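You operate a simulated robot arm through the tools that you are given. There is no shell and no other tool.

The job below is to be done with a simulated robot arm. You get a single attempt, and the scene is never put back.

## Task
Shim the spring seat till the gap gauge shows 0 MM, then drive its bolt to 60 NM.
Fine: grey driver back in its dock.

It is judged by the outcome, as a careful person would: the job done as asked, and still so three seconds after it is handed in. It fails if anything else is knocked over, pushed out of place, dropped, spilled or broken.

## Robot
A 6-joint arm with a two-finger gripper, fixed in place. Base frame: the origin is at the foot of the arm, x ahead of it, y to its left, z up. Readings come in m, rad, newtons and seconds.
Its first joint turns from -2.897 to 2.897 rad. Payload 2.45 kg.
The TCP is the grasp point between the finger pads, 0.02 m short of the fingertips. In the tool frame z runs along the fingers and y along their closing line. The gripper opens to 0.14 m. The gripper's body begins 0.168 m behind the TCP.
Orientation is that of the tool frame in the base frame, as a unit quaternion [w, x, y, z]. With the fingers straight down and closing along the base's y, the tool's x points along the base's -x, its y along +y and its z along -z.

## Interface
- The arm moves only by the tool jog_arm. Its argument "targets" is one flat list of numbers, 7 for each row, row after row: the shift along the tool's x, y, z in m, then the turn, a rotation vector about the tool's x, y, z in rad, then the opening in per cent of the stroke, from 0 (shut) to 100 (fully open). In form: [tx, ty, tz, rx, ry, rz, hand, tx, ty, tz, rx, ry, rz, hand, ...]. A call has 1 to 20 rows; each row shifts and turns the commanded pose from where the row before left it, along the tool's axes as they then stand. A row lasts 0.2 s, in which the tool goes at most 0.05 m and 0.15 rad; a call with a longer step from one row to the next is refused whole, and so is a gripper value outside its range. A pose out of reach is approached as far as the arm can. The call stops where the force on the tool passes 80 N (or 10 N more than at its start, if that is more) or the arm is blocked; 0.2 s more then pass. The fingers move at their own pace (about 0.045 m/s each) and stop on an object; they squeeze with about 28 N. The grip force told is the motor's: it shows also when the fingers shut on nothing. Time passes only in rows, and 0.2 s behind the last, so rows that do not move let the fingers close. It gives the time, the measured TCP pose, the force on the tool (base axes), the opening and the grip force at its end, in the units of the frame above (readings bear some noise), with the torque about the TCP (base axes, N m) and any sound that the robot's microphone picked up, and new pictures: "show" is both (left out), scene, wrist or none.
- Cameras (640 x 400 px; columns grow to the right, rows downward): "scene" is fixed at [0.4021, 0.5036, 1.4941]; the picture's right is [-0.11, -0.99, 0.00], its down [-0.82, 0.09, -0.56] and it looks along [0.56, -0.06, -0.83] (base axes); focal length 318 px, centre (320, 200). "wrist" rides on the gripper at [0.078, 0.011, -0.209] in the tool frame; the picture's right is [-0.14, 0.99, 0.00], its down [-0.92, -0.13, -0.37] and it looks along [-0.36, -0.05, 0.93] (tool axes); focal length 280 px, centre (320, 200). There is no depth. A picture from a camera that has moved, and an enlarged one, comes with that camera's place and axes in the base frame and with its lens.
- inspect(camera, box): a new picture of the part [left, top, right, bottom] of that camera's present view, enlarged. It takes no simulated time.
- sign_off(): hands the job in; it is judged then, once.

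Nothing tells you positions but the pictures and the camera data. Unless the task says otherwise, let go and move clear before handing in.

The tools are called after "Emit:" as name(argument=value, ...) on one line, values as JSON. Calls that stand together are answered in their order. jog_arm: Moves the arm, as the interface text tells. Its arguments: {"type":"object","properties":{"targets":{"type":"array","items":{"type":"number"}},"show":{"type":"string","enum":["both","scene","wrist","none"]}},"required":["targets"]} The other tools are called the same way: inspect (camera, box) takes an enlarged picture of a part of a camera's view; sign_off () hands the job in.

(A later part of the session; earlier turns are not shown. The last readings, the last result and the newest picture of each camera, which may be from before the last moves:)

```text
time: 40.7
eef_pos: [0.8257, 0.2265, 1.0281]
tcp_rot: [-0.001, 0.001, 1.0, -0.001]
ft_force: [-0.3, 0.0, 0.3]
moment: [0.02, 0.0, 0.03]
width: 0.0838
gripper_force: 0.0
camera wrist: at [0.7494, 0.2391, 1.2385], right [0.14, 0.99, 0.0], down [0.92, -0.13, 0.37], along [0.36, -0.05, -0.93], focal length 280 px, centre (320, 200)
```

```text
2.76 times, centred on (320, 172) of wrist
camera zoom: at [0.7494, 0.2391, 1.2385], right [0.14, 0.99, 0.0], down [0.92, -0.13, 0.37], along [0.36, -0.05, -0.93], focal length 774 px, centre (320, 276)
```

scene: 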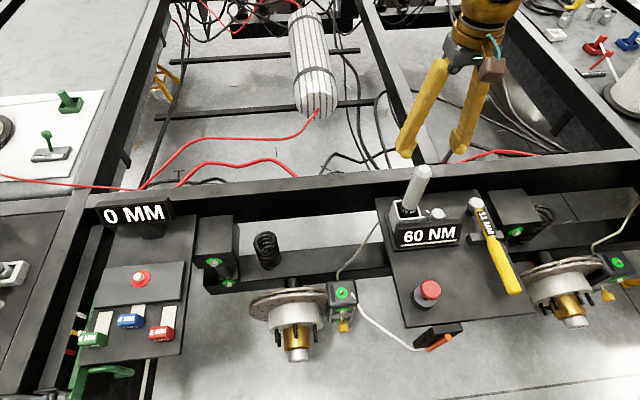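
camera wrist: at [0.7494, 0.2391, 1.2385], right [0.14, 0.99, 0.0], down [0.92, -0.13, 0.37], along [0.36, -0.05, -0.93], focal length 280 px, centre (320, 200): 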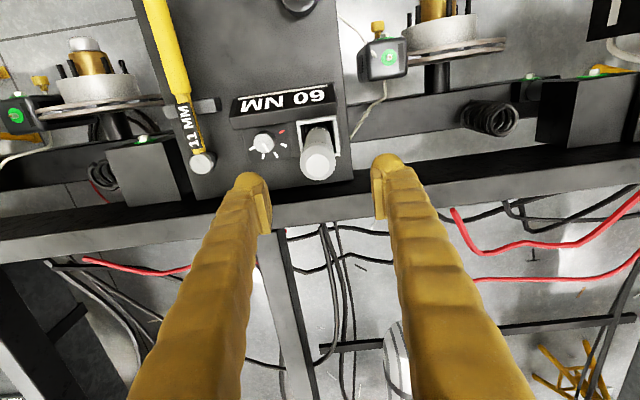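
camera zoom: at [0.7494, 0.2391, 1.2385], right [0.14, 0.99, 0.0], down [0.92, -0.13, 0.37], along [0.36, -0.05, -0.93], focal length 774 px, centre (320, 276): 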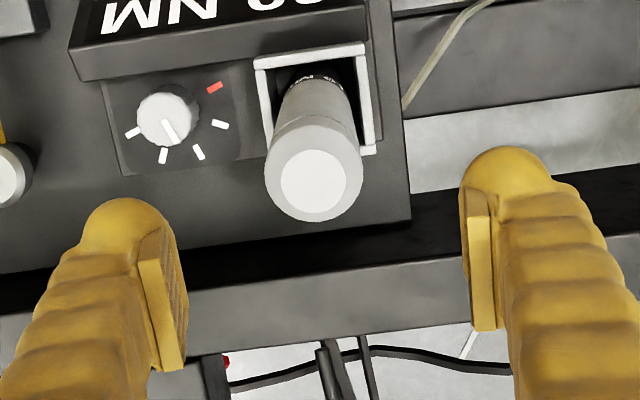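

The driver axis is at (0.825, 0.226), directly under the gripper. I'll descend around its handle and close.

Emit:
jog_arm(targets=[0.0007, -0.0008, 0.03, 0, 0, 0, 60, 0, 0, 0.038, 0, 0, 0, 60, 0, 0, 0.038, 0, 0, 0, 60, 0, 0, 0.037, 0, 0, 0, 60, 0, 0, 0, 0, 0, 0, 60, 0, 0, 0, 0, 0, 0, 0, 0, 0, 0, 0, 0, 0, 0, 0, 0, 0, 0, 0, 0, 0, 0, 0, 0, 0, 0, 0, 0])

Emit:
inspect(camera="scene", box=[380, 130, 500, 260])

```text
time: 42.7
eef_pos: [0.8252, 0.2254, 0.8856]
tcp_rot: [-0.001, 0.001, 1.0, -0.001]
ft_force: [0.2, 0.0, 0.0]
moment: [-0.09, -0.05, 0.03]
width: 0.0367
gripper_force: 28.1
camera wrist: at [0.7487, 0.238, 1.0954], right [0.14, 0.99, 0.0], down [0.92, -0.13, 0.37], along [0.36, -0.05, -0.93], focal length 280 px, centre (320, 200)
```

scene: 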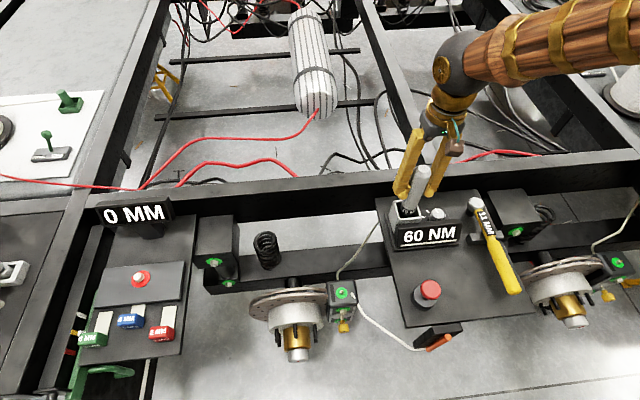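
wrist: 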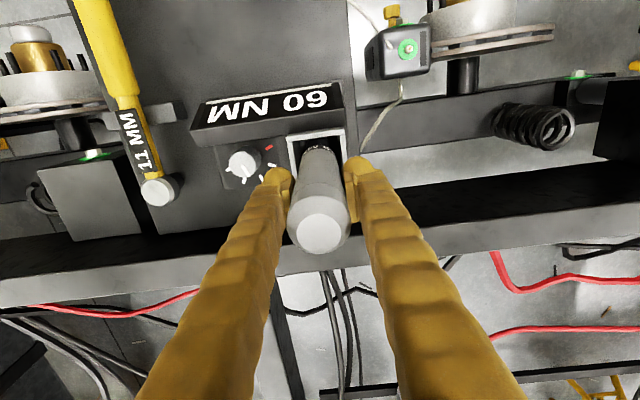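

```text
3.08 times, centred on (440, 195) of scene
camera zoom: at [0.4021, 0.5036, 1.4941], right [-0.11, -0.99, 0.0], down [-0.82, 0.09, -0.56], along [0.56, -0.06, -0.83], focal length 980 px, centre (-49, 215)
```

zoom: 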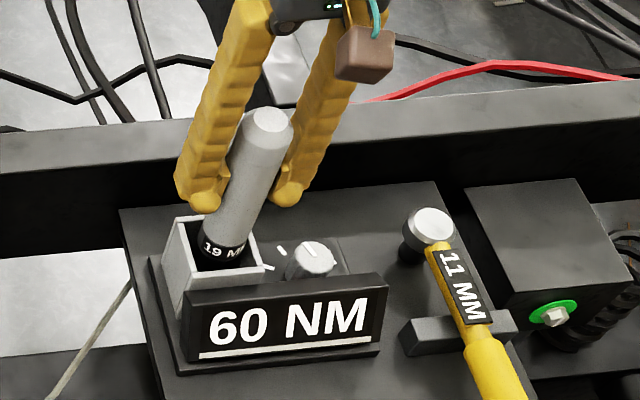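

I have a firm grip with no side force; the docked pose is TCP (0.825, 0.2255, 0.8855). I'll lift straight up out of the dock and inspect the driver's tip.

Emit:
jog_arm(targets=[0, 0, -0.02, 0, 0, 0, 0, 0, 0, -0.035, 0, 0, 0, 0, 0, 0, -0.045, 0, 0, 0, 0, 0, 0, -0.045, 0, 0, 0, 0, 0, 0, -0.03, 0, 0, 0, 0, 0, 0, 0, 0, 0, 0, 0])

Emit:
inspect(camera="scene", box=[370, 80, 510, 260])

```text
time: 44.1
eef_pos: [0.8246, 0.2266, 1.0624]
tcp_rot: [-0.001, 0.002, 1.0, 0.0]
ft_force: [-0.1, 0.3, -6.1]
moment: [-0.02, -0.03, 0.05]
width: 0.0368
gripper_force: 28.1
camera wrist: at [0.7483, 0.2383, 1.2717], right [0.14, 0.99, 0.0], down [0.92, -0.13, 0.37], along [0.36, -0.05, -0.93], focal length 280 px, centre (320, 200)
```

scene: 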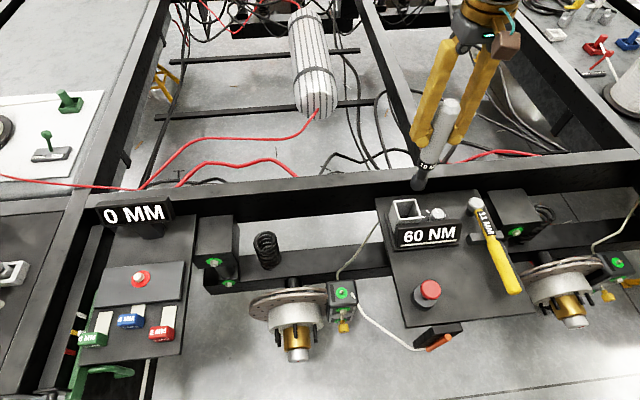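
wrist: 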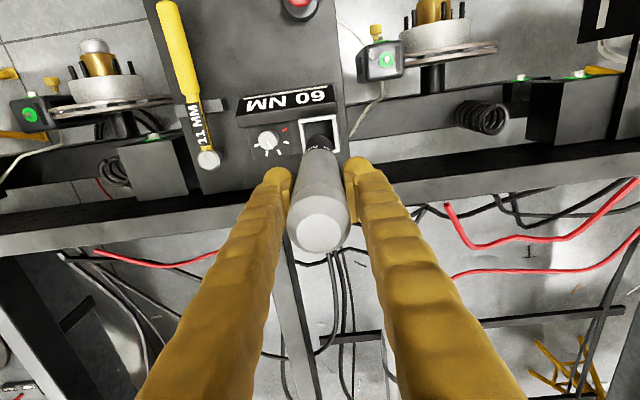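

```text
2.22 times, centred on (440, 170) of scene
camera zoom: at [0.4021, 0.5036, 1.4941], right [-0.11, -0.99, 0.0], down [-0.82, 0.09, -0.56], along [0.56, -0.06, -0.83], focal length 708 px, centre (53, 267)
```

zoom: 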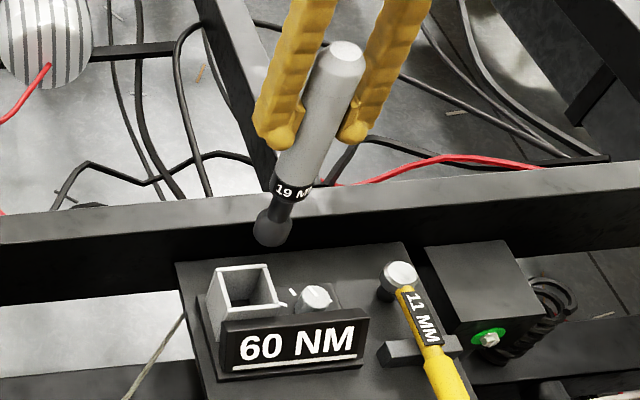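

The driver is out: grey handle, 19 MM collar and dark socket, with the tip about 0.185 m below the TCP. I'll carry it high over to the seat and get a good look at the bolt.

Emit:
jog_arm(targets=[0.004, 0.02, 0, 0, 0, 0, 0, 0.008, 0.035, 0, 0, 0, 0, 0, 0.0096, 0.0435, 0, 0, 0, 0, 0, 0.0096, 0.0435, 0, 0, 0, 0, 0, 0.0096, 0.0435, 0, 0, 0, 0, 0, 0.0096, 0.0435, 0, 0, 0, 0, 0, 0.0096, 0.0435, 0, 0, 0, 0, 0, 0.0096, 0.0435, 0, 0, 0, 0, 0, 0.0096, 0.0435, 0, 0, 0, 0, 0, 0.0096, 0.0435, 0, 0, 0, 0, 0, 0.0096, 0.0435, 0, 0, 0, 0, 0, 0.0096, 0.0435, 0, 0, 0, 0, 0, 0.008, 0.035, 0, 0, 0, 0, 0, 0.004, 0.02, 0, 0, 0, 0, 0, 0, 0, 0, 0, 0, 0, 0])

Emit:
inspect(camera="wrist", box=[280, 60, 460, 200])

```text
time: 47.3
eef_pos: [0.7063, 0.772, 1.0612]
tcp_rot: [-0.001, 0.0, 1.0, 0.0]
ft_force: [-0.6, -0.7, -5.8]
moment: [0.03, -0.04, -0.01]
width: 0.0366
gripper_force: 28.4
camera wrist: at [0.6285, 0.7844, 1.2714], right [0.14, 0.99, 0.0], down [0.92, -0.13, 0.37], along [0.36, -0.05, -0.93], focal length 280 px, centre (320, 200)
```

scene: 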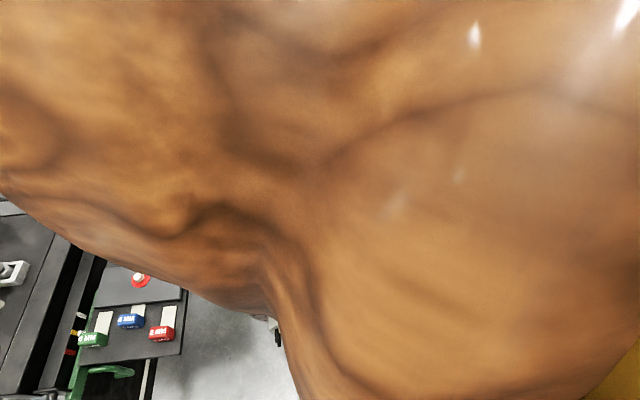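
wrist: 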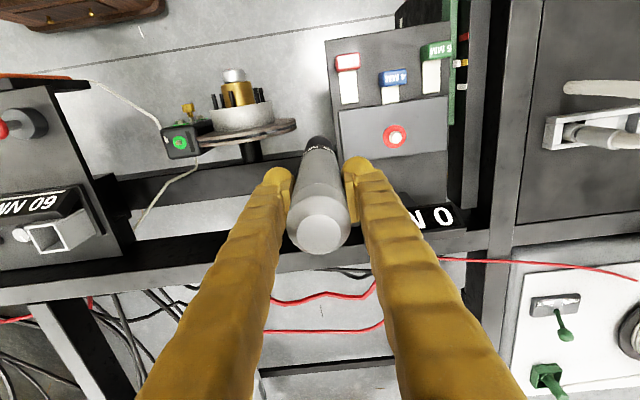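

```text
2.86 times, centred on (370, 130) of wrist
camera zoom: at [0.6285, 0.7844, 1.2714], right [0.14, 0.99, 0.0], down [0.92, -0.13, 0.37], along [0.36, -0.05, -0.93], focal length 801 px, centre (177, 400)
```

zoom: 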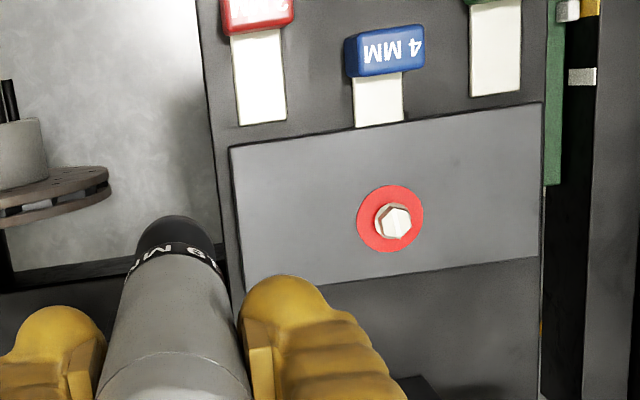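

The bolt is at about (0.7305, 0.912) with its head near z 0.745. I'll move beside it and a bit lower to refine that and confirm reach.

Emit:
jog_arm(targets=[-0.006, 0.0245, 0.01, 0, 0, 0, 0, -0.006, 0.0245, 0.015, 0, 0, 0, 0, -0.006, 0.0245, 0.015, 0, 0, 0, 0, -0.006, 0.0245, 0.015, 0, 0, 0, 0, 0, 0, 0, 0, 0, 0, 0], show="wrist")

Emit:
inspect(camera="wrist", box=[260, 80, 440, 200])

```text
time: 48.5
eef_pos: [0.7304, 0.8709, 1.0045]
tcp_rot: [0.0, 0.001, 1.0, -0.001]
ft_force: [0.3, 0.6, -6.5]
moment: [0.01, -0.03, -0.03]
width: 0.0368
gripper_force: 28.1
camera wrist: at [0.6531, 0.8823, 1.2155], right [0.14, 0.99, 0.0], down [0.92, -0.13, 0.37], along [0.36, -0.05, -0.93], focal length 280 px, centre (320, 200)
```

wrist: 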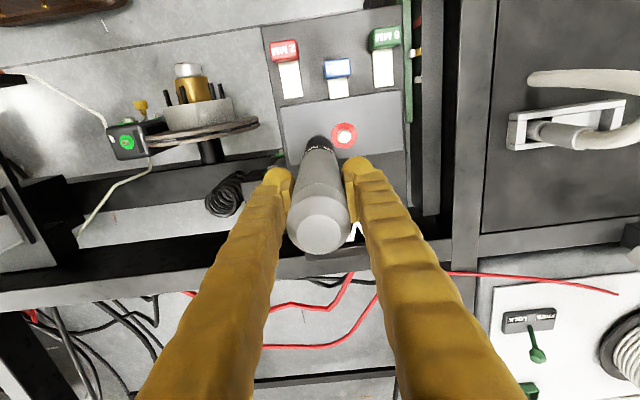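

```text
3.33 times, centred on (350, 140) of wrist
camera zoom: at [0.6531, 0.8823, 1.2155], right [0.14, 0.99, 0.0], down [0.92, -0.13, 0.37], along [0.36, -0.05, -0.93], focal length 935 px, centre (220, 400)
```

zoom: 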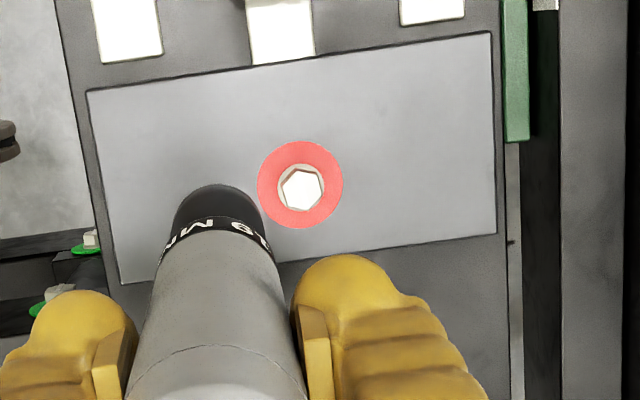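

Reach is fine and the bolt is refined to (0.731, 0.912). I'll centre over it and lower until the socket is just above the head.

Emit:
jog_arm(targets=[-0.0003, 0.0205, 0, 0, 0, 0, 0, -0.0003, 0.0205, 0, 0, 0, 0, 0, 0, 0, 0.02, 0, 0, 0, 0, 0, 0, 0.02, 0, 0, 0, 0, 0, 0, 0, 0, 0, 0, 0])

Emit:
inspect(camera="wrist", box=[250, 90, 390, 190])

```text
time: 49.7
eef_pos: [0.7301, 0.9115, 0.9653]
tcp_rot: [-0.001, 0.001, 1.0, -0.001]
ft_force: [-0.1, 0.3, -5.7]
moment: [0.03, -0.03, 0.04]
width: 0.0368
gripper_force: 27.5
camera wrist: at [0.6531, 0.9233, 1.1752], right [0.14, 0.99, 0.0], down [0.92, -0.13, 0.37], along [0.36, -0.05, -0.93], focal length 280 px, centre (320, 200)
```

scene: 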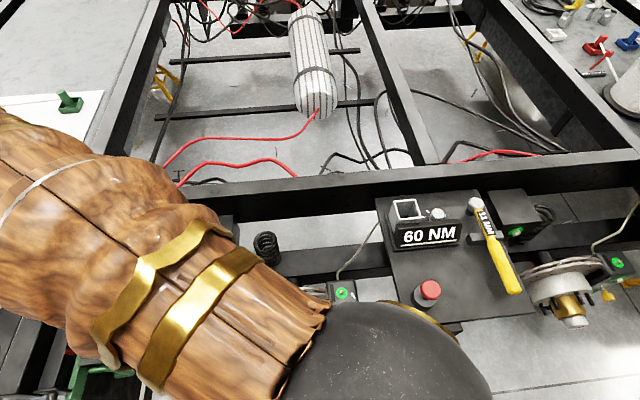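
wrist: 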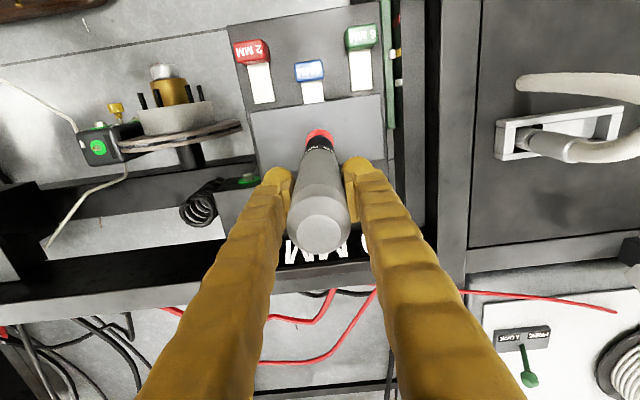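

```text
4.00 times, centred on (320, 140) of wrist
camera zoom: at [0.6531, 0.9233, 1.1752], right [0.14, 0.99, 0.0], down [0.92, -0.13, 0.37], along [0.36, -0.05, -0.93], focal length 1122 px, centre (320, 440)
```

zoom: 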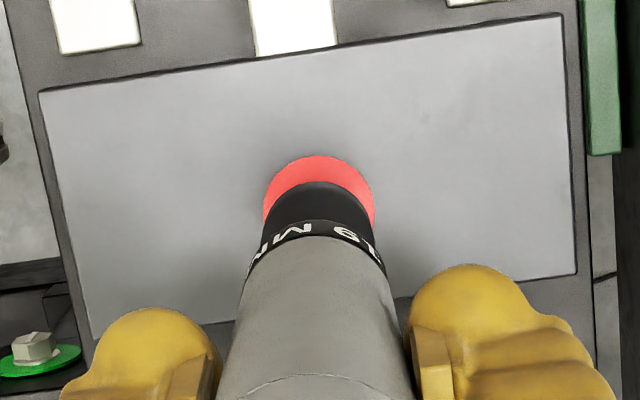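

The socket is centred over the red ring. I'll descend gently toward the bolt head, watching the force.

Emit:
jog_arm(targets=[-0.0005, 0.0003, 0.01, 0, 0, 0, 0, 0, 0, 0.01, 0, 0, 0, 0, 0, 0, 0.008, 0, 0, 0, 0, 0, 0, 0, 0, 0, 0, 0], show="wrist")

Emit:
inspect(camera="wrist", box=[250, 90, 390, 190])

```text
time: 50.7
eef_pos: [0.7321, 0.9111, 0.9364]
tcp_rot: [-0.001, 0.001, 1.0, -0.001]
ft_force: [0.7, -0.6, -6.6]
moment: [-0.02, -0.05, 0.01]
width: 0.0369
gripper_force: 27.9
camera wrist: at [0.6539, 0.9237, 1.1472], right [0.14, 0.99, 0.0], down [0.92, -0.13, 0.37], along [0.36, -0.05, -0.93], focal length 280 px, centre (320, 200)
```

wrist: 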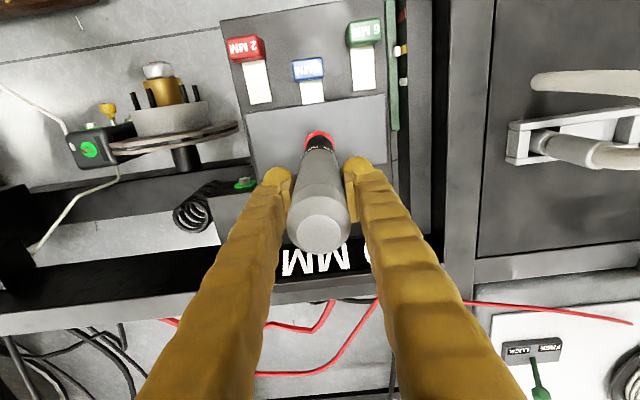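

```text
4.00 times, centred on (320, 140) of wrist
camera zoom: at [0.6539, 0.9237, 1.1472], right [0.14, 0.99, 0.0], down [0.92, -0.13, 0.37], along [0.36, -0.05, -0.93], focal length 1122 px, centre (320, 440)
```

zoom: 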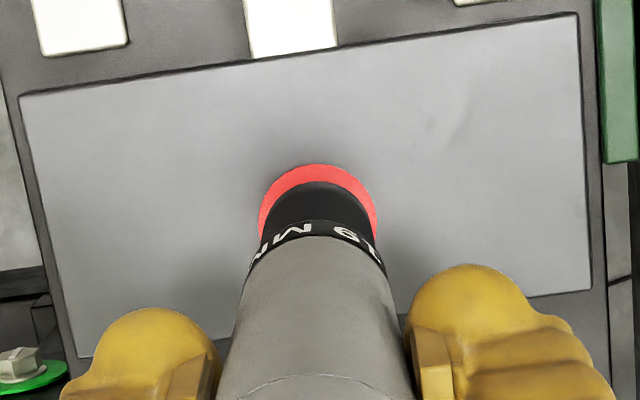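

Emit:
jog_arm(targets=[0, 0, 0.003, 0, 0, 0, 0, 0, 0, 0.003, 0, 0, 0, 0, 0, 0, 0, 0, 0, 0, 0], show="none")

```text
time: 51.5
eef_pos: [0.7307, 0.9095, 0.9325]
tcp_rot: [-0.001, 0.001, 1.0, -0.001]
ft_force: [-0.3, 0.7, -6.8]
moment: [0.0, -0.05, 0.02]
width: 0.0367
gripper_force: 28.3
```

Emit:
jog_arm(targets=[0, 0, 0.003, 0, 0, 0, 0, 0, 0, 0.002, 0, 0, 0, 0, 0, 0, 0, 0, 0, 0, 0], show="wrist")

Emit:
inspect(camera="wrist", box=[250, 90, 390, 190])

```text
time: 52.3
eef_pos: [0.731, 0.9109, 0.9268]
tcp_rot: [0.0, 0.0, 1.0, -0.001]
ft_force: [-0.1, 0.3, -6.1]
moment: [0.03, -0.03, -0.01]
width: 0.0369
gripper_force: 27.6
camera wrist: at [0.654, 0.9234, 1.1369], right [0.14, 0.99, 0.0], down [0.92, -0.13, 0.37], along [0.36, -0.05, -0.93], focal length 280 px, centre (320, 200)
```

wrist: 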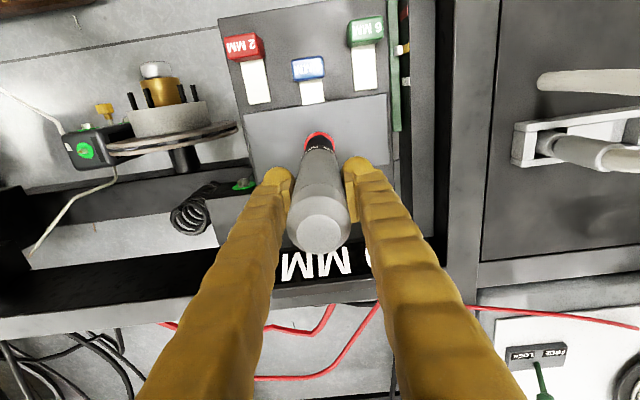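

```text
4.00 times, centred on (320, 140) of wrist
camera zoom: at [0.654, 0.9234, 1.1369], right [0.14, 0.99, 0.0], down [0.92, -0.13, 0.37], along [0.36, -0.05, -0.93], focal length 1122 px, centre (320, 440)
```

zoom: 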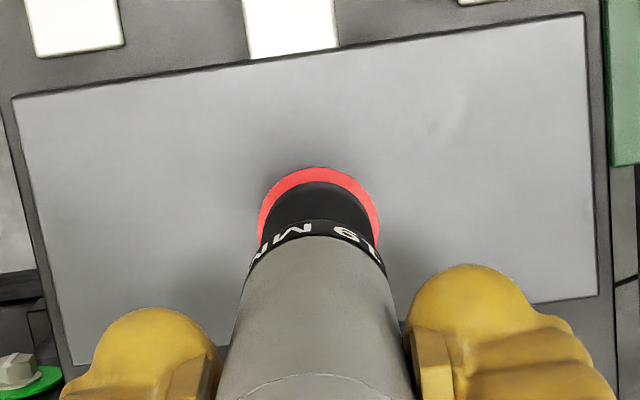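

The socket looks concentric with the ring and there's still no contact force. I'll keep lowering in small steps.

Emit:
jog_arm(targets=[0, 0, 0.003, 0, 0, 0, 0, 0, 0, 0.002, 0, 0, 0, 0, 0, 0, 0, 0, 0, 0, 0], show="none")

```text
time: 53.1
eef_pos: [0.7306, 0.9098, 0.9211]
tcp_rot: [-0.001, 0.001, 1.0, -0.001]
ft_force: [0.4, 0.7, -6.5]
moment: [0.03, 0.02, -0.02]
width: 0.0366
gripper_force: 28.4
```

Emit:
jog_arm(targets=[0, 0, 0.003, 0, 0, 0, 0, 0, 0, 0.002, 0, 0, 0, 0, 0, 0, 0, 0, 0, 0, 0], show="wrist")

Emit:
inspect(camera="wrist", box=[250, 90, 390, 190])

```text
time: 53.9
eef_pos: [0.7301, 0.9101, 0.9154]
tcp_rot: [-0.001, 0.001, 1.0, -0.001]
ft_force: [0.2, -0.7, -5.1]
moment: [-0.01, -0.02, 0.0]
width: 0.0368
gripper_force: 27.9
camera wrist: at [0.654, 0.9237, 1.1267], right [0.14, 0.99, 0.0], down [0.92, -0.13, 0.37], along [0.36, -0.05, -0.93], focal length 280 px, centre (320, 200)
```

wrist: 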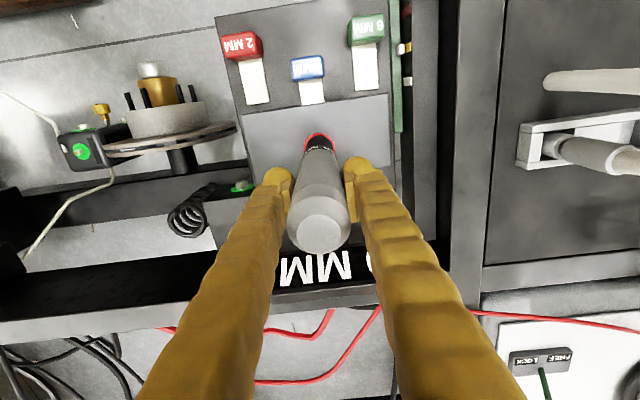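

```text
4.00 times, centred on (320, 140) of wrist
camera zoom: at [0.654, 0.9237, 1.1267], right [0.14, 0.99, 0.0], down [0.92, -0.13, 0.37], along [0.36, -0.05, -0.93], focal length 1122 px, centre (320, 440)
```

zoom: 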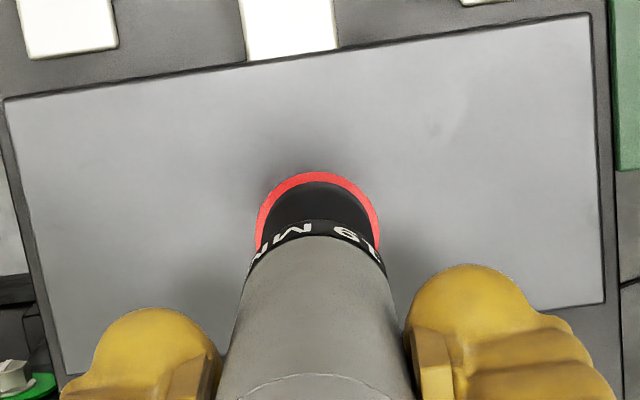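

Emit:
jog_arm(targets=[0, 0, 0.003, 0, 0, 0, 0, 0, 0, 0.003, 0, 0, 0, 0, 0, 0, 0, 0, 0, 0, 0], show="none")

Emit:
inspect(camera="wrist", box=[250, 90, 390, 190])

```text
time: 54.7
eef_pos: [0.7306, 0.9118, 0.9108]
tcp_rot: [-0.002, 0.001, 1.0, -0.001]
ft_force: [-0.5, 0.2, -5.3]
moment: [0.0, -0.03, 0.01]
width: 0.0367
gripper_force: 27.7
```

```text
4.00 times, centred on (320, 140) of wrist
camera zoom: at [0.6539, 0.9238, 1.1205], right [0.14, 0.99, 0.0], down [0.92, -0.13, 0.37], along [0.36, -0.05, -0.93], focal length 1122 px, centre (320, 440)
```

zoom: 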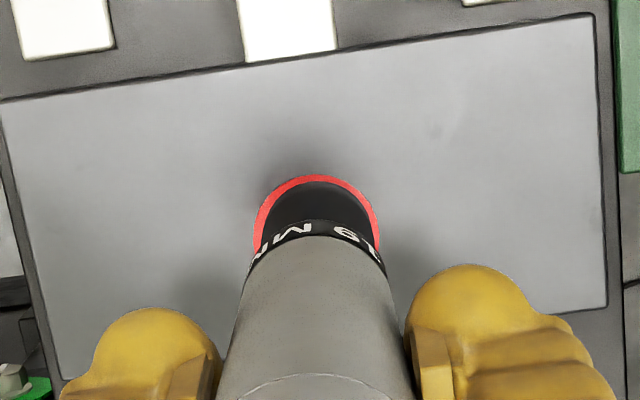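

The ring margin suggests the socket is about 2 mm short in x. I'll shift slightly forward and continue down.

Emit:
jog_arm(targets=[-0.002, 0, 0, 0, 0, 0, 0, 0, 0, 0.003, 0, 0, 0, 0, 0, 0, 0.002, 0, 0, 0, 0, 0, 0, 0, 0, 0, 0, 0], show="none")

Emit:
inspect(camera="wrist", box=[280, 110, 360, 160])

```text
time: 55.7
eef_pos: [0.7323, 0.9113, 0.9071]
tcp_rot: [-0.001, 0.001, 1.0, -0.001]
ft_force: [-0.1, 0.3, -5.9]
moment: [0.01, -0.04, 0.03]
width: 0.0366
gripper_force: 28.2
```

```text
8.00 times, centred on (320, 135) of wrist
camera zoom: at [0.656, 0.9237, 1.1153], right [0.14, 0.99, 0.0], down [0.92, -0.13, 0.37], along [0.36, -0.05, -0.93], focal length 2243 px, centre (320, 720)
```

zoom: 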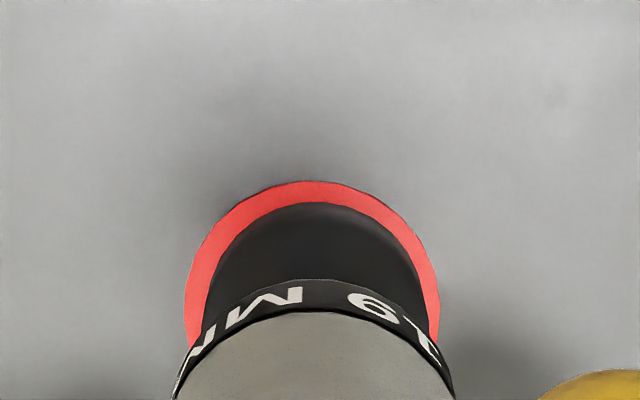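

The socket is now evenly concentric with the ring. I'll keep lowering.

Emit:
jog_arm(targets=[0, -0.0005, 0.003, 0, 0, 0, 0, 0, 0, 0.003, 0, 0, 0, 0, 0, 0, 0, 0, 0, 0, 0], show="none")

Emit:
inspect(camera="wrist", box=[280, 110, 360, 160])

```text
time: 56.5
eef_pos: [0.7326, 0.9109, 0.8994]
tcp_rot: [-0.001, 0.0, 1.0, -0.001]
ft_force: [-0.1, -1.0, -6.8]
moment: [0.0, -0.02, -0.01]
width: 0.0365
gripper_force: 27.9
```

```text
8.00 times, centred on (320, 135) of wrist
camera zoom: at [0.6558, 0.9229, 1.1094], right [0.14, 0.99, 0.0], down [0.92, -0.13, 0.37], along [0.36, -0.05, -0.93], focal length 2243 px, centre (320, 720)
```

zoom: 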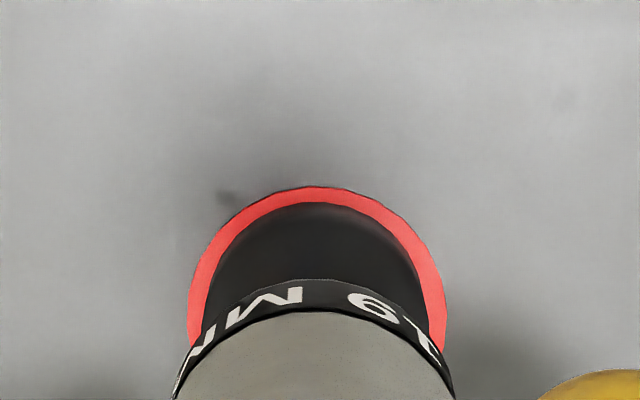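

Emit:
jog_arm(targets=[-0.001, -0.0004, 0.003, 0, 0, 0, 0, 0, 0, 0.003, 0, 0, 0, 0, 0, 0, 0, 0, 0, 0, 0], show="none")

Emit:
inspect(camera="wrist", box=[280, 110, 360, 160])

```text
time: 57.3
eef_pos: [0.733, 0.9104, 0.8955]
tcp_rot: [0.0, 0.002, 1.0, 0.0]
ft_force: [-1.4, 0.5, 14.7]
moment: [-0.02, 0.32, -0.02]
width: 0.037
gripper_force: 27.8
```

```text
8.00 times, centred on (320, 135) of wrist
camera zoom: at [0.6568, 0.9224, 1.1056], right [0.14, 0.99, 0.0], down [0.92, -0.13, 0.37], along [0.36, -0.05, -0.93], focal length 2243 px, centre (320, 720)
```

zoom: 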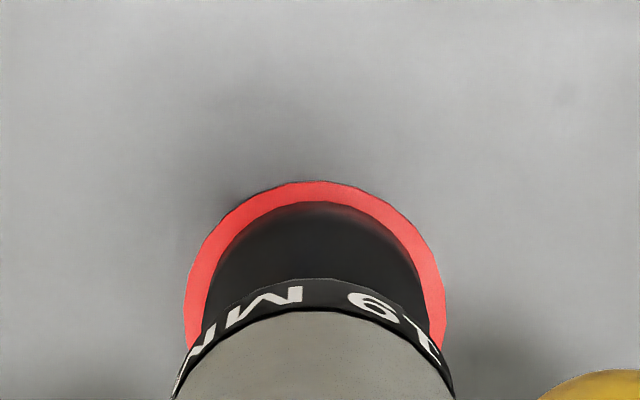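

There's contact with about 21 N upward, and the socket is concentric on the bolt. I'll press slightly more and look for a response.

Emit:
jog_arm(targets=[0, 0, 0.0015, 0, 0, 0, 0, 0, 0, 0, 0, 0, 0, 0, 0, 0, 0, 0, 0, 0, 0], show="both")

Emit:
inspect(camera="wrist", box=[280, 110, 360, 160])

```text
time: 58.1
eef_pos: [0.7343, 0.9101, 0.8959]
tcp_rot: [0.001, 0.001, 1.0, 0.001]
ft_force: [2.2, -0.8, 48.0]
moment: [-0.11, 0.04, -0.26]
width: 0.0368
gripper_force: 27.8
camera wrist: at [0.657, 0.922, 1.1052], right [0.14, 0.99, 0.0], down [0.92, -0.13, 0.37], along [0.37, -0.05, -0.93], focal length 280 px, centre (320, 200)
```

scene: 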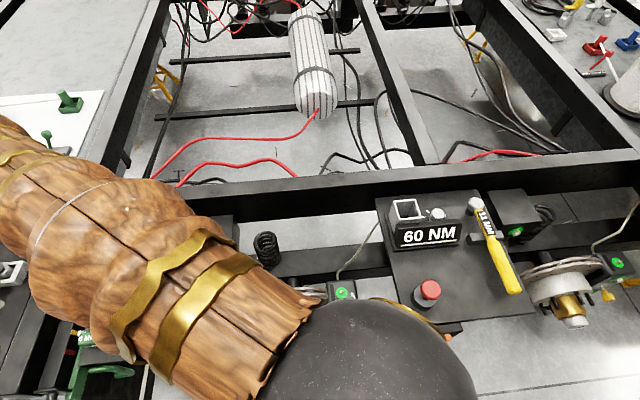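
wrist: 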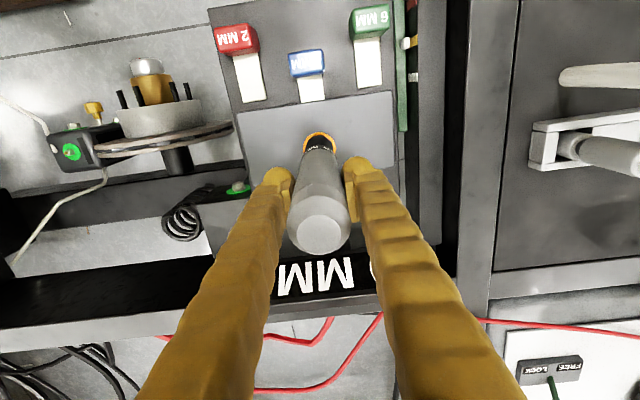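

```text
8.00 times, centred on (320, 135) of wrist
camera zoom: at [0.657, 0.922, 1.1052], right [0.14, 0.99, 0.0], down [0.92, -0.13, 0.37], along [0.37, -0.05, -0.93], focal length 2243 px, centre (320, 720)
```

zoom: 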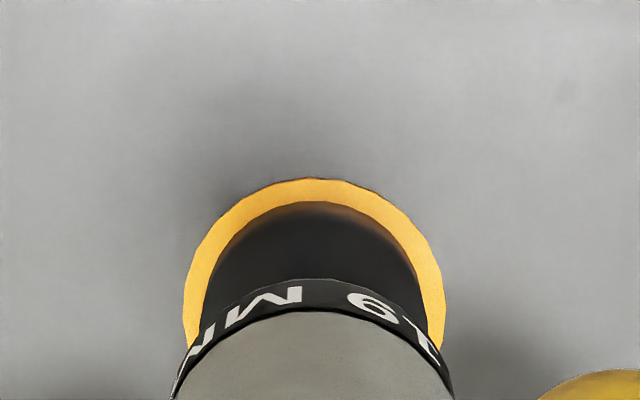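

The ring has turned amber, so the driver is engaged and driving. I'll hold steady pressure and wait.

Emit:
jog_arm(targets=[0, 0, 0, 0, 0, 0, 0, 0, 0, 0, 0, 0, 0, 0], show="none")

Emit:
inspect(camera="wrist", box=[280, 110, 360, 160])

Emit:
inspect(camera="scene", box=[380, 180, 500, 330])

```text
time: 58.7
eef_pos: [0.7341, 0.9103, 0.8941]
tcp_rot: [0.0, 0.001, 1.0, 0.001]
ft_force: [-0.8, 2.1, 47.1]
moment: [0.24, 0.4, -0.22]
width: 0.0366
gripper_force: 27.8
```

```text
8.00 times, centred on (320, 135) of wrist
camera zoom: at [0.6566, 0.9223, 1.1038], right [0.14, 0.99, 0.0], down [0.92, -0.13, 0.37], along [0.36, -0.05, -0.93], focal length 2243 px, centre (320, 720)
```

zoom: 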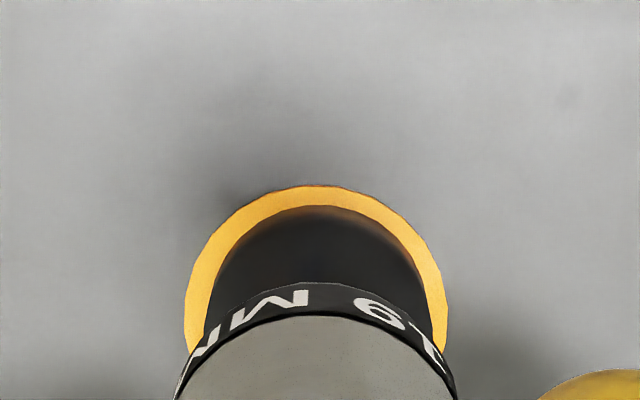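

```text
2.67 times, centred on (440, 255) of scene
camera zoom: at [0.4021, 0.5036, 1.4941], right [-0.11, -0.99, 0.0], down [-0.82, 0.09, -0.56], along [0.56, -0.06, -0.83], focal length 849 px, centre (0, 53)
```

zoom: 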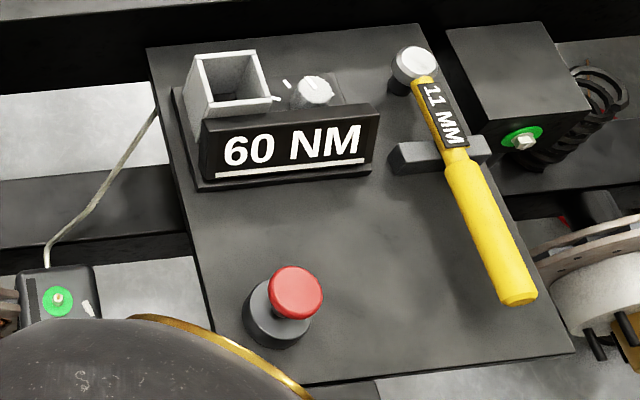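

Emit:
jog_arm(targets=[0, 0, 0, 0, 0, 0, 0, 0, 0, 0, 0, 0, 0, 0, 0, 0, 0, 0, 0, 0, 0], show="none")

Emit:
inspect(camera="wrist", box=[280, 110, 360, 160])

```text
time: 59.5
eef_pos: [0.7343, 0.9106, 0.8931]
tcp_rot: [0.0, 0.001, 1.0, 0.0]
ft_force: [-2.9, 0.1, 45.9]
moment: [-0.01, 0.39, -0.14]
width: 0.0367
gripper_force: 27.1
```

```text
8.00 times, centred on (320, 135) of wrist
camera zoom: at [0.6567, 0.922, 1.1034], right [0.14, 0.99, 0.0], down [0.92, -0.13, 0.37], along [0.36, -0.05, -0.93], focal length 2243 px, centre (320, 720)
```

zoom: 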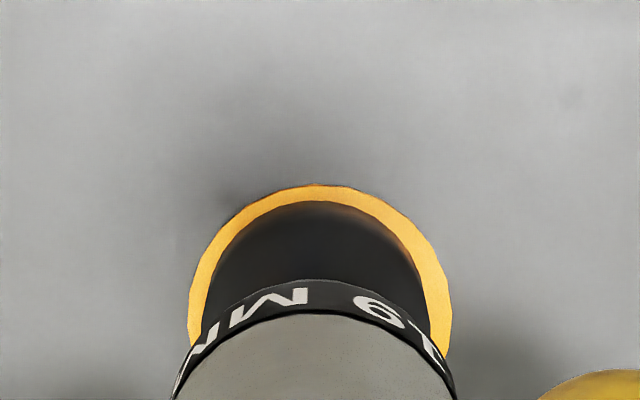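

Emit:
jog_arm(targets=[0, 0, 0, 0, 0, 0, 0, 0, 0, 0, 0, 0, 0, 0, 0, 0, 0, 0, 0, 0, 0, 0, 0, 0, 0, 0, 0, 0, 0, 0, 0, 0, 0, 0, 0], show="none")

Emit:
inspect(camera="wrist", box=[280, 110, 360, 160])

Emit:
inspect(camera="wrist", box=[240, 80, 400, 280])

```text
time: 60.7
eef_pos: [0.7341, 0.91, 0.8927]
tcp_rot: [0.0, 0.001, 1.0, 0.0]
ft_force: [5.0, 0.3, 37.1]
moment: [0.1, -0.2, -0.03]
width: 0.0368
gripper_force: 27.6
```

```text
8.00 times, centred on (320, 135) of wrist
camera zoom: at [0.6568, 0.9222, 1.1029], right [0.14, 0.99, 0.0], down [0.92, -0.13, 0.37], along [0.36, -0.05, -0.93], focal length 2243 px, centre (320, 720)
```

zoom: 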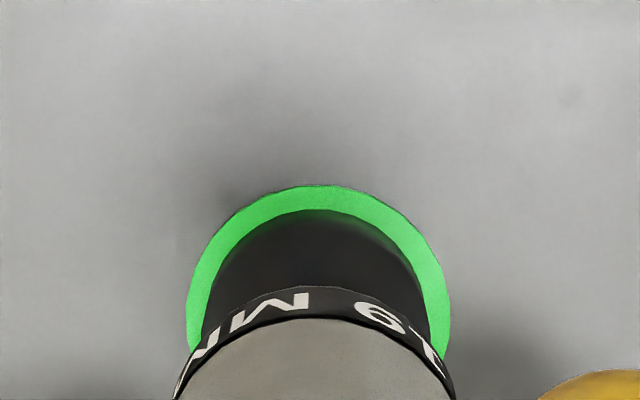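

```text
2.00 times, centred on (320, 180) of wrist
camera zoom: at [0.6568, 0.9222, 1.1029], right [0.14, 0.99, 0.0], down [0.92, -0.13, 0.37], along [0.36, -0.05, -0.93], focal length 561 px, centre (320, 240)
```

zoom: 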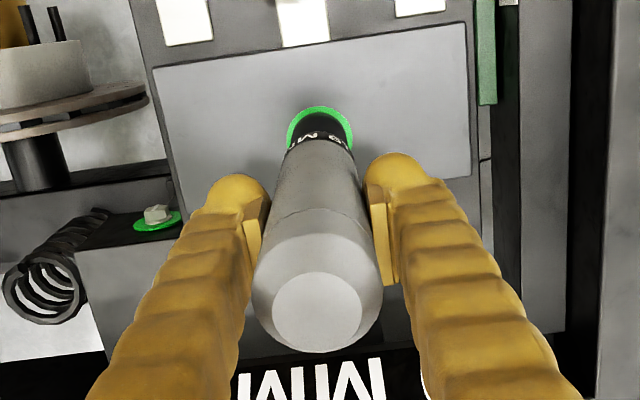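

The ring is green, so the bolt has reached its set torque. I'll lift straight off right away.

Emit:
jog_arm(targets=[0, 0, -0.01, 0, 0, 0, 0, 0, 0, -0.02, 0, 0, 0, 0, 0, 0, -0.03, 0, 0, 0, 0, 0, 0, -0.04, 0, 0, 0, 0, 0, 0, -0.045, 0, 0, 0, 0, 0, 0, -0.03, 0, 0, 0, 0, 0, 0, 0, 0, 0, 0, 0])

Emit:
inspect(camera="wrist", box=[240, 60, 400, 180])

```text
time: 62.3
eef_pos: [0.7347, 0.911, 1.0673]
tcp_rot: [-0.001, 0.001, 1.0, -0.001]
ft_force: [-0.6, -0.9, -6.6]
moment: [0.0, -0.02, -0.01]
width: 0.0368
gripper_force: 27.9
camera wrist: at [0.6569, 0.9232, 1.2765], right [0.14, 0.99, 0.0], down [0.92, -0.13, 0.37], along [0.36, -0.05, -0.93], focal length 280 px, centre (320, 200)
```

scene: 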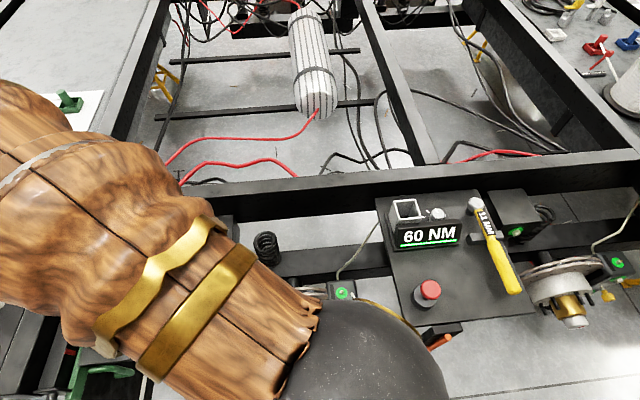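
wrist: 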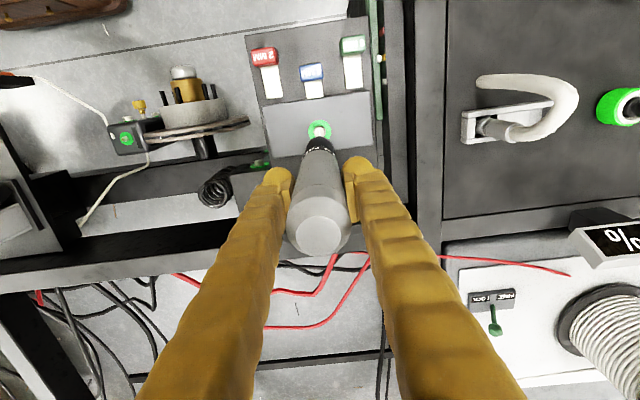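

```text
3.33 times, centred on (320, 120) of wrist
camera zoom: at [0.6569, 0.9232, 1.2765], right [0.14, 0.99, 0.0], down [0.92, -0.13, 0.37], along [0.36, -0.05, -0.93], focal length 935 px, centre (320, 467)
```

zoom: 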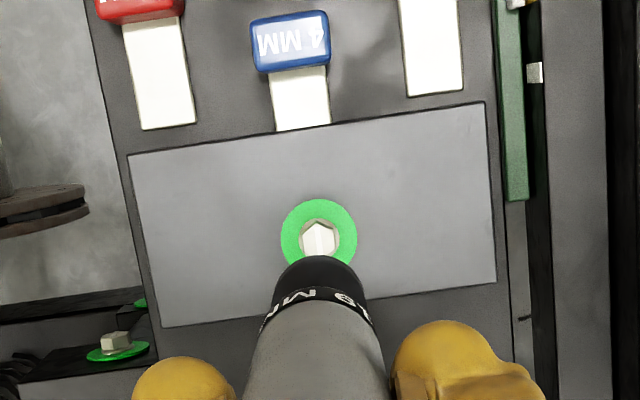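

The bolt ring and the stand's status bar are both green at 60 NM, and the driver is clear. I'll carry it back over the dock at a safe height.

Emit:
jog_arm(targets=[-0.003, -0.02, 0, 0, 0, 0, 0, -0.0055, -0.0425, 0, 0, 0, 0, 0, -0.0055, -0.0425, 0, 0, 0, 0, 0, -0.0055, -0.0425, 0, 0, 0, 0, 0, -0.0055, -0.0425, 0, 0, 0, 0, 0, -0.0055, -0.0425, 0, 0, 0, 0, 0, -0.0055, -0.0425, 0, 0, 0, 0, 0, -0.0055, -0.0425, 0, 0, 0, 0, 0, -0.0055, -0.0425, 0, 0, 0, 0, 0, -0.0055, -0.0425, 0, 0, 0, 0, 0, -0.0055, -0.0425, 0, 0, 0, 0, 0, -0.0055, -0.0425, 0, 0, 0, 0, 0, -0.0055, -0.0425, 0, 0, 0, 0, 0, -0.0055, -0.0425, 0, 0, 0, 0, 0, -0.0055, -0.0425, 0, 0, 0, 0, 0, -0.0055, -0.0425, 0, 0, 0, 0, 0, -0.005, -0.028, 0, 0, 0, 0, 0, 0, 0, 0, 0, 0, 0, 0])

Emit:
inspect(camera="wrist", box=[250, 80, 390, 180])

Emit:
inspect(camera="scene", box=[80, 180, 230, 350])

Emit:
inspect(camera="scene", box=[370, 80, 510, 260])

```text
time: 66.1
eef_pos: [0.8249, 0.2252, 1.0668]
tcp_rot: [-0.001, 0.002, 1.0, -0.001]
ft_force: [0.4, -0.9, -5.5]
moment: [0.04, -0.03, 0.0]
width: 0.0367
gripper_force: 28.0
camera wrist: at [0.7473, 0.2367, 1.2769], right [0.14, 0.99, 0.0], down [0.92, -0.13, 0.37], along [0.36, -0.05, -0.93], focal length 280 px, centre (320, 200)
```

scene: 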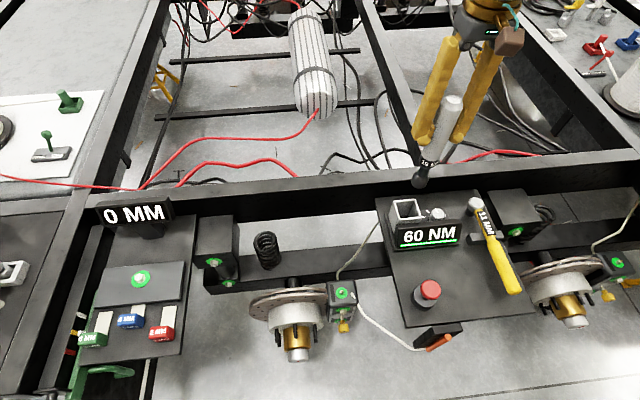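
wrist: 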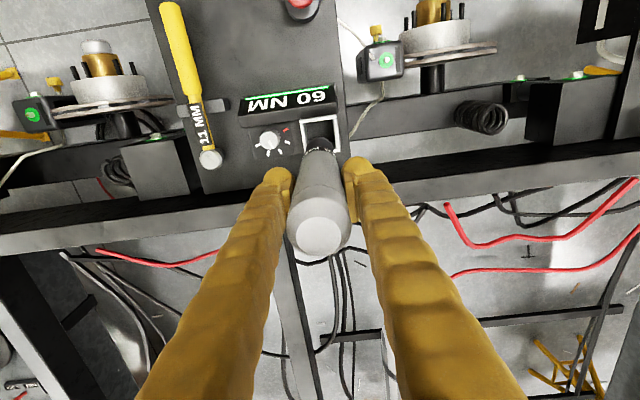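

```text
4.00 times, centred on (320, 130) of wrist
camera zoom: at [0.7473, 0.2367, 1.2769], right [0.14, 0.99, 0.0], down [0.92, -0.13, 0.37], along [0.36, -0.05, -0.93], focal length 1122 px, centre (320, 480)
```

zoom: 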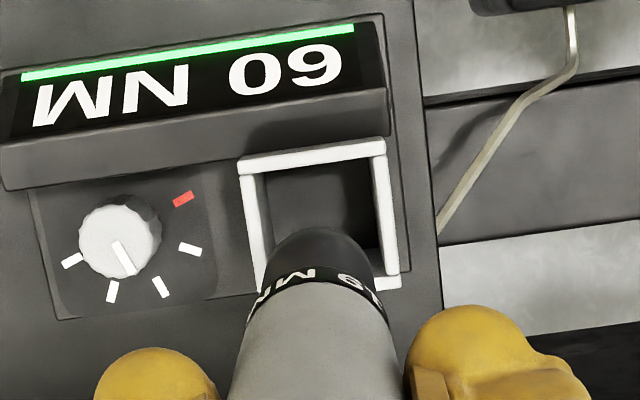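

```text
2.35 times, centred on (155, 265) of scene
camera zoom: at [0.4021, 0.5036, 1.4941], right [-0.11, -0.99, 0.0], down [-0.82, 0.09, -0.56], along [0.56, -0.06, -0.83], focal length 749 px, centre (708, 47)
```

zoom: 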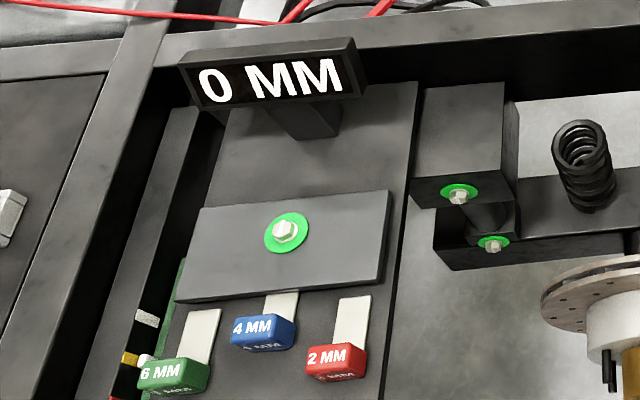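

```text
2.22 times, centred on (440, 170) of scene
camera zoom: at [0.4021, 0.5036, 1.4941], right [-0.11, -0.99, 0.0], down [-0.82, 0.09, -0.56], along [0.56, -0.06, -0.83], focal length 708 px, centre (53, 267)
```

zoom: 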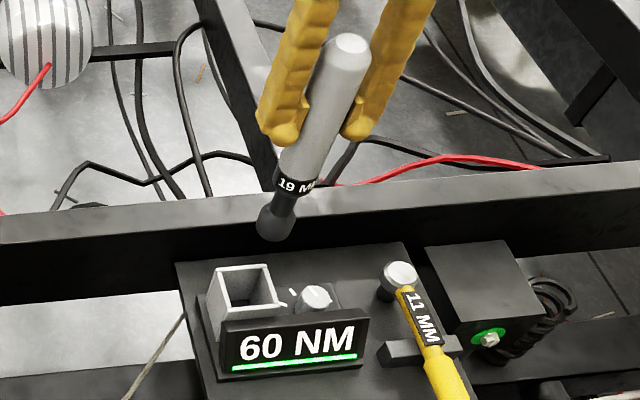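

The seat bolt is green, the gauge reads 0 MM, and the driver hangs right over its dock at the recorded x, y. I'll lower it to just above the dock mouth and check alignment.

Emit:
jog_arm(targets=[0, 0.0003, 0.03, 0, 0, 0, 0, 0, 0, 0.03, 0, 0, 0, 0, 0, 0, 0.03, 0, 0, 0, 0, 0, 0, 0.014, 0, 0, 0, 0, 0, 0, 0, 0, 0, 0, 0])

Emit:
inspect(camera="wrist", box=[250, 80, 390, 180])

Emit:
inspect(camera="scene", box=[370, 120, 490, 260])

```text
time: 67.3
eef_pos: [0.8241, 0.2252, 0.9636]
tcp_rot: [-0.001, 0.001, 1.0, -0.001]
ft_force: [-0.1, -0.4, -6.2]
moment: [0.01, -0.02, -0.01]
width: 0.0366
gripper_force: 28.0
camera wrist: at [0.7469, 0.2371, 1.1737], right [0.14, 0.99, 0.0], down [0.92, -0.13, 0.37], along [0.36, -0.05, -0.93], focal length 280 px, centre (320, 200)
```

scene: 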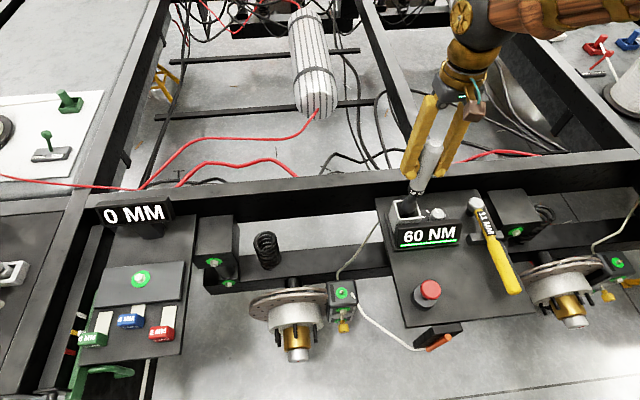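
wrist: 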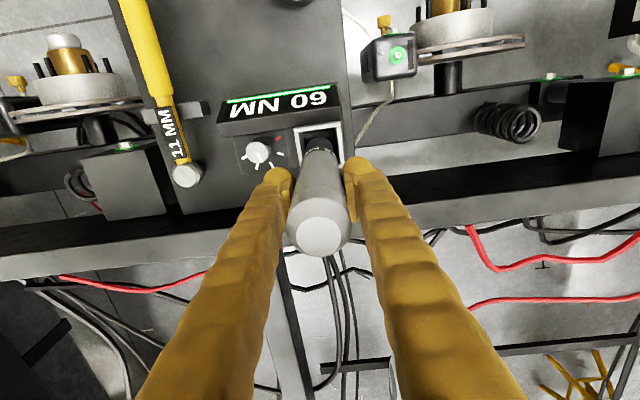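

```text
4.00 times, centred on (320, 130) of wrist
camera zoom: at [0.7469, 0.2371, 1.1737], right [0.14, 0.99, 0.0], down [0.92, -0.13, 0.37], along [0.36, -0.05, -0.93], focal length 1122 px, centre (320, 480)
```

zoom: 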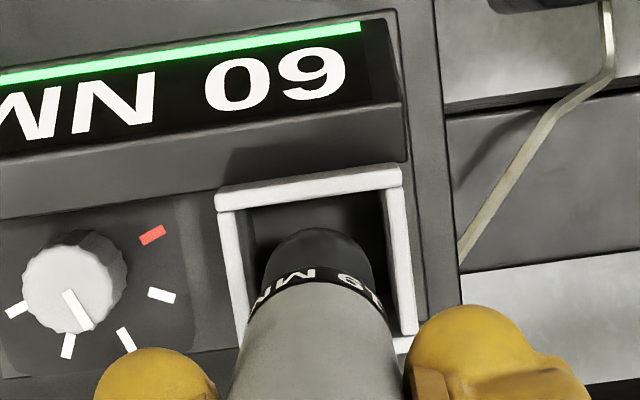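

```text
2.86 times, centred on (430, 190) of scene
camera zoom: at [0.4021, 0.5036, 1.4941], right [-0.11, -0.99, 0.0], down [-0.82, 0.09, -0.56], along [0.56, -0.06, -0.83], focal length 910 px, centre (6, 229)
```

zoom: 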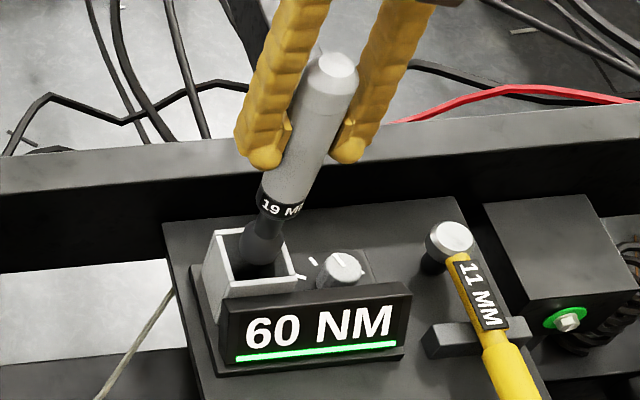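

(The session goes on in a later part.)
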